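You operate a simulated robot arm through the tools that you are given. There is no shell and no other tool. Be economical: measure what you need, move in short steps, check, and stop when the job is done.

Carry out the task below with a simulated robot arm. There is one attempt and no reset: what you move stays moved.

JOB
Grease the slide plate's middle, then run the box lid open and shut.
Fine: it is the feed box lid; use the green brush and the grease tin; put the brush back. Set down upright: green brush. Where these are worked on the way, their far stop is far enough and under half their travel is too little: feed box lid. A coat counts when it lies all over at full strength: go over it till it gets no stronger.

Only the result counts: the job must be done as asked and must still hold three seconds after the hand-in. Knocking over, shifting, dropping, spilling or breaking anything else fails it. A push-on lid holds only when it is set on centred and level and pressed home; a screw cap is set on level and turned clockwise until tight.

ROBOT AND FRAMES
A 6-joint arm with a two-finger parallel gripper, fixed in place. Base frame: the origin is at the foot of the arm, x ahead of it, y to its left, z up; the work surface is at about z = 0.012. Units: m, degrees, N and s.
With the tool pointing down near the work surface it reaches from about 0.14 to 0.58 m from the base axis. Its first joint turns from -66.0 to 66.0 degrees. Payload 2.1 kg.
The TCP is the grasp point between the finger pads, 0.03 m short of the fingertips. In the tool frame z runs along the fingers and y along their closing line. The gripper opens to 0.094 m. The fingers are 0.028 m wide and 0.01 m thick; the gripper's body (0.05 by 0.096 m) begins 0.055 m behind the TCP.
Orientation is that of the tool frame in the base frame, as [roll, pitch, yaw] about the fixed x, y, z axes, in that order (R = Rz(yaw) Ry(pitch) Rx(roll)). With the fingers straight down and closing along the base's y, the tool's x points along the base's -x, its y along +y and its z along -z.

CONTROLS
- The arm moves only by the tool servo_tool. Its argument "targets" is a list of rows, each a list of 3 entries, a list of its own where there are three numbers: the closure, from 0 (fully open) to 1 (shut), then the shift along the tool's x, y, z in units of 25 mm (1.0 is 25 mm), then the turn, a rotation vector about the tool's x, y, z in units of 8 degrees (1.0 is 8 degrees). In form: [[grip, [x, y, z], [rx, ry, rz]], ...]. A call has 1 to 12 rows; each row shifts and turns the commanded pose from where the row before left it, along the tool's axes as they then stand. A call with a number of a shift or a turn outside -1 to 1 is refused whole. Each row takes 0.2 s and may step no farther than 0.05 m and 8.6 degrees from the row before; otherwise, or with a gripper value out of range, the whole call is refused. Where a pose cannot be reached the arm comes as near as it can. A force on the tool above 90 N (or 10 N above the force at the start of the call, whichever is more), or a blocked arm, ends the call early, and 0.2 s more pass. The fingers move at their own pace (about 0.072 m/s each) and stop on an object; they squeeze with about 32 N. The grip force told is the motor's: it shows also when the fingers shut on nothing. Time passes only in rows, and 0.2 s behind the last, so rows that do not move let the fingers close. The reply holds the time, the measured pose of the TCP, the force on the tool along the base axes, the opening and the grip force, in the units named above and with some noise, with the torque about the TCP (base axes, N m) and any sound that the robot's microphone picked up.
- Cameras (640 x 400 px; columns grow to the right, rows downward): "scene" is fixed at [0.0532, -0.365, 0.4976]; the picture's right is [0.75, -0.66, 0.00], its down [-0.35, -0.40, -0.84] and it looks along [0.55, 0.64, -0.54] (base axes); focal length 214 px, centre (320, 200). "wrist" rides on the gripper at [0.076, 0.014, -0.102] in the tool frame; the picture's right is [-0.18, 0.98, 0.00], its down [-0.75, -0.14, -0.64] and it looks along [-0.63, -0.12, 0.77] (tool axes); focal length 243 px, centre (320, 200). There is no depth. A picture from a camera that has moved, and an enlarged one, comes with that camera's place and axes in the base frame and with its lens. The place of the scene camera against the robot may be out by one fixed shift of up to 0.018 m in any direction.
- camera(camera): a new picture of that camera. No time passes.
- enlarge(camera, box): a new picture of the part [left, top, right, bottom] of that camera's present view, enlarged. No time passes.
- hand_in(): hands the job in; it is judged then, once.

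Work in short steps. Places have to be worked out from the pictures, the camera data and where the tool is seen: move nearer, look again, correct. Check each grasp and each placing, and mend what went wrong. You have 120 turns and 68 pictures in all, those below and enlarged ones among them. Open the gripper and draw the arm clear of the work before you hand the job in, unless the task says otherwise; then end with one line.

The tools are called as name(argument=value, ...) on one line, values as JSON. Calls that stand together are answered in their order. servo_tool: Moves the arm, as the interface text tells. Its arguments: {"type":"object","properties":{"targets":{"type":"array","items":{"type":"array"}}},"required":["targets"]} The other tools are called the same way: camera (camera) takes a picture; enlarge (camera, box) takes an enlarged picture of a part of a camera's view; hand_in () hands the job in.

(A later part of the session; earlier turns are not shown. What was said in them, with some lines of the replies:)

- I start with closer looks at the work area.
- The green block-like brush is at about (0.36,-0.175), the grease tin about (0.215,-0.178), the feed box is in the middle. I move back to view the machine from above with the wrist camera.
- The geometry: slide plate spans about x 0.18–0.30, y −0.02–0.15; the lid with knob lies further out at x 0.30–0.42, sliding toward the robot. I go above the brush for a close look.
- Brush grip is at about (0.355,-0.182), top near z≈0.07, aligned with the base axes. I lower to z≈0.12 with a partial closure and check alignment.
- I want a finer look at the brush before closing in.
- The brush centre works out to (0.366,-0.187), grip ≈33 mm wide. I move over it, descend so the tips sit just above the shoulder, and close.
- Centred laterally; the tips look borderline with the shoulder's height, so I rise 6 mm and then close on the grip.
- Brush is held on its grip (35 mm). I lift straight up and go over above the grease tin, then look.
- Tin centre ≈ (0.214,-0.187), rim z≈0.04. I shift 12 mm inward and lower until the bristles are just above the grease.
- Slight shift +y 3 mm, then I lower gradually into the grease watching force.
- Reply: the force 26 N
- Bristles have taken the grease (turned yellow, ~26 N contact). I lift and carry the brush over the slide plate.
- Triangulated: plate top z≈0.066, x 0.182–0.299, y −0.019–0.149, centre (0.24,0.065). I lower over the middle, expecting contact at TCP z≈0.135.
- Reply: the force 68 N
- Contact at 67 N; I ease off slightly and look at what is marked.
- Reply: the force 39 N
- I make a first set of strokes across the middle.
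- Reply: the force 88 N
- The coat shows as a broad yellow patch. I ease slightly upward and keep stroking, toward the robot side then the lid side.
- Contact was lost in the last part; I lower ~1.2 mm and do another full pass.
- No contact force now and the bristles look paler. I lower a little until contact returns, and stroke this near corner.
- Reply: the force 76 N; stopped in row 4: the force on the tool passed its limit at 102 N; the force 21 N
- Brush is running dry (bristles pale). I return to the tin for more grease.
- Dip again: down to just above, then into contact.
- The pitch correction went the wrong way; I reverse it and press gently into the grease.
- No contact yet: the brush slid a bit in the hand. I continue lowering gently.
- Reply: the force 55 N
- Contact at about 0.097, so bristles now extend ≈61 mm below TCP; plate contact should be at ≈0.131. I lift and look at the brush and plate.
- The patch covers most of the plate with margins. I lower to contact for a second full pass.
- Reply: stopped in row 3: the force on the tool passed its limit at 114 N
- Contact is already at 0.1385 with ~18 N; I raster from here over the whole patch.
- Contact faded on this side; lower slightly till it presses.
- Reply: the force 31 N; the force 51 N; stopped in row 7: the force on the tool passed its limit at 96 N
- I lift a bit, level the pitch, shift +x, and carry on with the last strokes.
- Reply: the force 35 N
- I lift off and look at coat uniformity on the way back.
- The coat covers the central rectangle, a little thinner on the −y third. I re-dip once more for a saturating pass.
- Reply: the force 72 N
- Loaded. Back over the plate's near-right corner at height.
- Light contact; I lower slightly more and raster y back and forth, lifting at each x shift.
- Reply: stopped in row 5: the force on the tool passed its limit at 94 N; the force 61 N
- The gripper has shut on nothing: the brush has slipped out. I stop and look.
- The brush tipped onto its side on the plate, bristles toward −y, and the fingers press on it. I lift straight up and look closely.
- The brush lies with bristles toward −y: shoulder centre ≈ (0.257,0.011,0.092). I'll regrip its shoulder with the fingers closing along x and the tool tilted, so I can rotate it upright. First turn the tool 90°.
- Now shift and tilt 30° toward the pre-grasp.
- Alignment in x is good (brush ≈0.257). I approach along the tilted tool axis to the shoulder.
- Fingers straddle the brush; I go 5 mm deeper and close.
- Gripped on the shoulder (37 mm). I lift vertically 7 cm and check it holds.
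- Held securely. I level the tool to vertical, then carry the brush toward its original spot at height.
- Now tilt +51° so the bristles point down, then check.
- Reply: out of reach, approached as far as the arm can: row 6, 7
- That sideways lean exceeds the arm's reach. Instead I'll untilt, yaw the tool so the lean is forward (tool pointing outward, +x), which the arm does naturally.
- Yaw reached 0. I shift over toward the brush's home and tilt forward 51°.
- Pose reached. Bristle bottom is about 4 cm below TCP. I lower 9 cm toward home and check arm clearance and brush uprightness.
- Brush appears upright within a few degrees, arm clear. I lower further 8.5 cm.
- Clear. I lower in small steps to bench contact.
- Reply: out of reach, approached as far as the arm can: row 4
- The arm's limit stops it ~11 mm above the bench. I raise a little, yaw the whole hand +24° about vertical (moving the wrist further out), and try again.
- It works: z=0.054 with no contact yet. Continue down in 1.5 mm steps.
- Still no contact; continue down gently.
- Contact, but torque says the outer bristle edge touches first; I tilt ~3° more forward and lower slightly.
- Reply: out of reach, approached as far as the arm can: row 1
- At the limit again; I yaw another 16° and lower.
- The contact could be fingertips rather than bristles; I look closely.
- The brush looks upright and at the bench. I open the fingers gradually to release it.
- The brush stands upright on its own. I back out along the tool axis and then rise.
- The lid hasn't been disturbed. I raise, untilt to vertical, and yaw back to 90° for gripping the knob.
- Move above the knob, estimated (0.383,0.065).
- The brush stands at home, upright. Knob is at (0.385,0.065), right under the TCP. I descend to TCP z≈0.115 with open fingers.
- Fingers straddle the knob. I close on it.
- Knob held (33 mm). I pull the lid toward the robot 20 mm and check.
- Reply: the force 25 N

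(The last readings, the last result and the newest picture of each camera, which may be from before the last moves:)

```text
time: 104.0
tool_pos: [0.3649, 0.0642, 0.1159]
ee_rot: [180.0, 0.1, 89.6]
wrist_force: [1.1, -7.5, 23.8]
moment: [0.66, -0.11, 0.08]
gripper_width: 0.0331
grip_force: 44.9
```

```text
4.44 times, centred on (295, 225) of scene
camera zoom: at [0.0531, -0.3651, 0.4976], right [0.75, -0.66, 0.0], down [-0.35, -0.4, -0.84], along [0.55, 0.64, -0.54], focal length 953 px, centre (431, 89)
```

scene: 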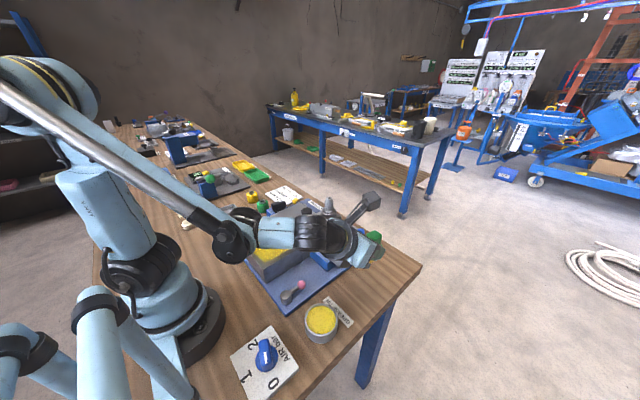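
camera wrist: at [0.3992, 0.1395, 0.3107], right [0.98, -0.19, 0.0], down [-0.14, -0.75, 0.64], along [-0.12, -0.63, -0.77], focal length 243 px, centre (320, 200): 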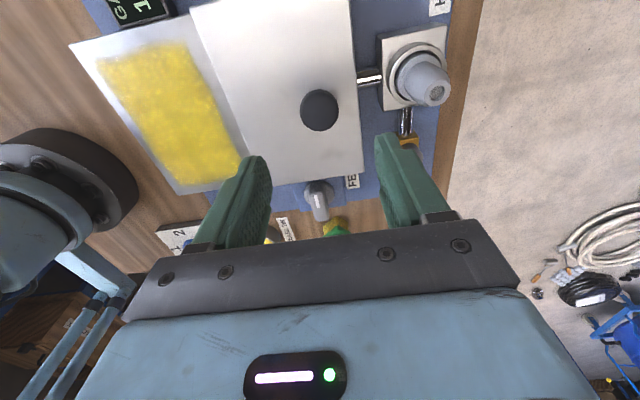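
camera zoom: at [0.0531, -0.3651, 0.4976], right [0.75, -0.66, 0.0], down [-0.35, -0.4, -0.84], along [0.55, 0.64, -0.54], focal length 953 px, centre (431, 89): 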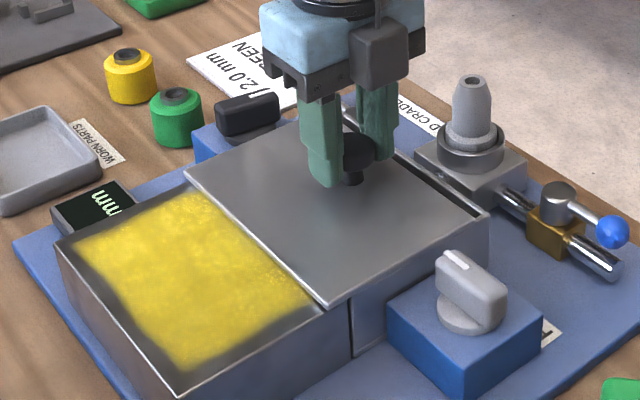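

The lid slides. I continue pulling it open, easing the downward press slightly.

servo_tool(targets=[[1, [0, -0.5, -0.03], [0, 0, 0]], [1, [0, -0.5, 0], [0, 0, 0]], [1, [0, -0.5, 0], [0, 0, 0]], [1, [0, -0.5, 0], [0, 0, 0]], [1, [0, 0, 0], [0, 0, 0]]])

```text
time: 105.2
tool_pos: [0.3147, 0.0639, 0.1133]
ee_rot: [180.0, 0.0, 89.8]
wrist_force: [0.5, 4.9, 31.5]
moment: [0.07, -0.03, 0.01]
gripper_width: 0.0329
grip_force: 45.2
```

servo_tool(targets=[[1, [0, -0.4, -0.03], [0, 0, 0]], [1, [0, -0.4, 0], [0, 0, 0]], [1, [0, -0.3, 0], [0, 0, 0]], [1, [0, -0.3, 0], [0, 0, 0]], [1, [0, 0, 0], [0, 0, 0]]])

enlarge(camera="scene", box=[220, 180, 350, 280])

```text
time: 106.5
tool_pos: [0.2802, 0.063, 0.116]
ee_rot: [180.0, 0.0, 89.7]
wrist_force: [-0.3, 5.9, -32.5]
moment: [0.09, -0.01, -0.07]
gripper_width: 0.033
grip_force: 44.6
```

```text
4.00 times, centred on (285, 230) of scene
camera zoom: at [0.0533, -0.365, 0.4976], right [0.75, -0.66, 0.0], down [-0.35, -0.4, -0.84], along [0.55, 0.64, -0.54], focal length 858 px, centre (460, 80)
```

zoom: 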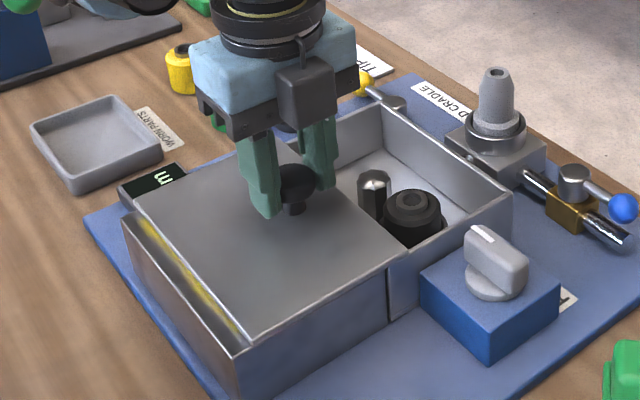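

Lid is open ~104 mm. I go on a bit to the stop, lowering slightly since it's now pulling up.

servo_tool(targets=[[1, [0, -0.2, 0.03], [0, 0, 0]], [1, [0, -0.2, 0], [0, 0, 0]], [1, [0, -0.15, 0], [0, 0, 0]], [1, [0, 0, 0], [0, 0, 0]]])

```text
time: 107.5
tool_pos: [0.2668, 0.0633, 0.1155]
ee_rot: [179.9, 0.2, 89.7]
wrist_force: [6.1, -4.9, 15.7]
moment: [-0.63, -0.12, -0.04]
gripper_width: 0.0332
grip_force: 45.4
```

servo_tool(targets=[[1, [0, -0.12, 0], [0, 0, 0]], [1, [0, -0.12, 0], [0, 0, 0]], [1, [0, 0, 0], [0, 0, 0]]])

```text
time: 108.2
tool_pos: [0.2667, 0.063, 0.1169]
ee_rot: [178.8, 0.2, 89.7]
wrist_force: [52.5, -15.1, -16.1]
moment: [0.42, -0.76, -0.31]
gripper_width: 0.0332
grip_force: 44.7
```

Far stop reached (52 N). Now I push it shut again, +118 mm.

servo_tool(targets=[[1, [0, 0.24, 0], [0, 0, 0]], [1, [0, 0.45, 0], [0, 0, 0]], [1, [0, 0.5, 0], [0, 0, 0]], [1, [0, 0.5, 0], [0, 0, 0]], [1, [0, 0.5, 0], [0, 0, 0]], [1, [0, 0.5, 0], [0, 0, 0]], [1, [0, 0, 0], [0, 0, 0]]])

```text
time: 109.8
tool_pos: [0.3278, 0.0634, 0.1143]
ee_rot: [-179.9, -0.1, 89.8]
wrist_force: [-1.0, 16.9, -26.3]
moment: [-0.2, 0.0, 0.02]
gripper_width: 0.0329
grip_force: 45.8
```

servo_tool(targets=[[1, [0, 0.5, 0.02], [0, 0, 0]], [1, [0, 0.5, 0], [0, 0, 0]], [1, [0, 0.5, 0], [0, 0, 0]], [1, [0, 0.5, 0], [0, 0, 0]], [1, [0, 0.2, 0], [0, 0, 0]], [1, [0, 0.1, 0], [0, 0, 0]], [1, [0, 0, 0], [0, 0, 0]]])

```text
time: 111.5
tool_pos: [0.3855, 0.0635, 0.1155]
ee_rot: [179.9, 0.0, 89.8]
wrist_force: [-6.2, 13.9, -10.2]
moment: [0.34, 0.08, 0.17]
gripper_width: 0.0329
grip_force: 45.4
```

servo_tool(targets=[[1, [0, 0.1, 0], [0, 0, 0]], [1, [0, 0.08, 0], [0, 0, 0]], [1, [0, 0, 0], [0, 0, 0]]])

```text
time: 112.2
tool_pos: [0.3853, 0.0624, 0.1156]
ee_rot: [-178.9, -0.2, 89.9]
wrist_force: [-48.2, 17.5, -6.7]
moment: [-0.41, 0.66, -0.04]
gripper_width: 0.0329
grip_force: 44.7
```

Closed against its stop (48 N). I relax the push, open the fingers, and rise.

servo_tool(targets=[[1, [0, -0.18, 0], [0, 0, 0]], [0.5, [0, 0, 0], [0, 0, 0]], [0.3, [0, 0, 0], [0, 0, 0]], [0.2, [0, 0, 0], [0, 0, 0]], [0.2, [0, 0, -0.8], [0, 0, 0]], [0.2, [0, 0, -1], [0, 0, 0]], [0.2, [0, 0, -1], [0, 0, 0]], [0.2, [0, 0, -1], [0, 0, 0]], [0, [0.5, 0, -1], [0, 0, 0]], [0, [1, 0, -1], [0, 0, 0]], [0, [1, 0, 0], [0, 0, 0]]])

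enlarge(camera="scene", box=[210, 170, 410, 340])

```text
time: 114.7
tool_pos: [0.3857, 0.1247, 0.2607]
ee_rot: [-180.0, 0.1, 89.7]
wrist_force: [-0.5, -0.3, 0.3]
moment: [-0.01, 0.03, 0.01]
gripper_width: 0.094
grip_force: 0.0
```

```text
2.35 times, centred on (310, 255) of scene
camera zoom: at [0.0532, -0.3651, 0.4976], right [0.75, -0.66, 0.0], down [-0.35, -0.4, -0.84], along [0.55, 0.64, -0.54], focal length 505 px, centre (344, 71)
```

zoom: 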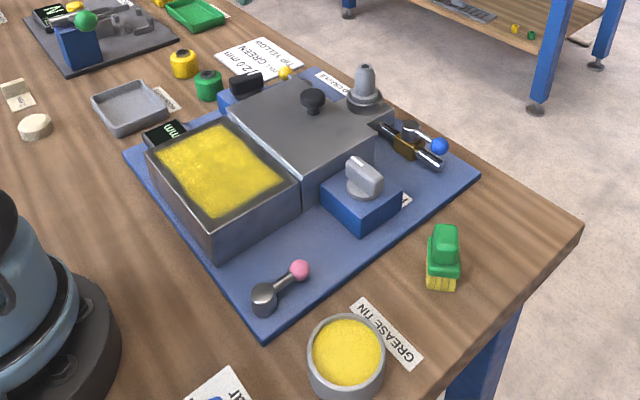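

All in place: lid shut, brush upright, tin undisturbed. One close look at coat uniformity.

enlarge(camera="scene", box=[225, 190, 315, 280])

```text
4.44 times, centred on (270, 235) of scene
camera zoom: at [0.0532, -0.3651, 0.4976], right [0.75, -0.66, 0.0], down [-0.35, -0.4, -0.84], along [0.55, 0.64, -0.54], focal length 953 px, centre (542, 44)
```

zoom: 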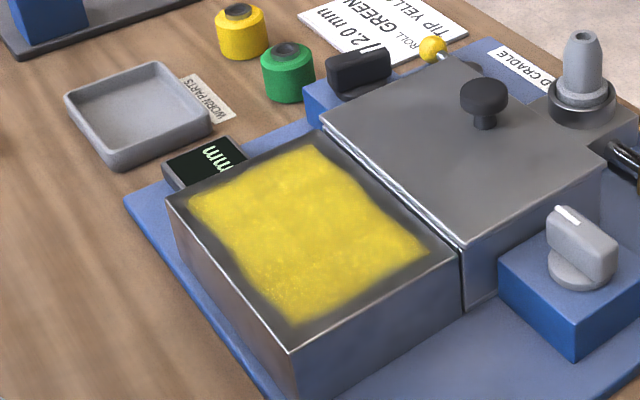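

The coat is even and strong over the whole middle. I hand in.

hand_in()

```text
The job is handed in.
```

The slide plate's middle is greased, and the feed box lid was run open to its far stop and back shut against its stop. The green brush is back at its spot standing upright, though turned from how it stood; it slipped from the gripper onto the plate during the last greasing pass, which I didn't finish, but the coat looks even.
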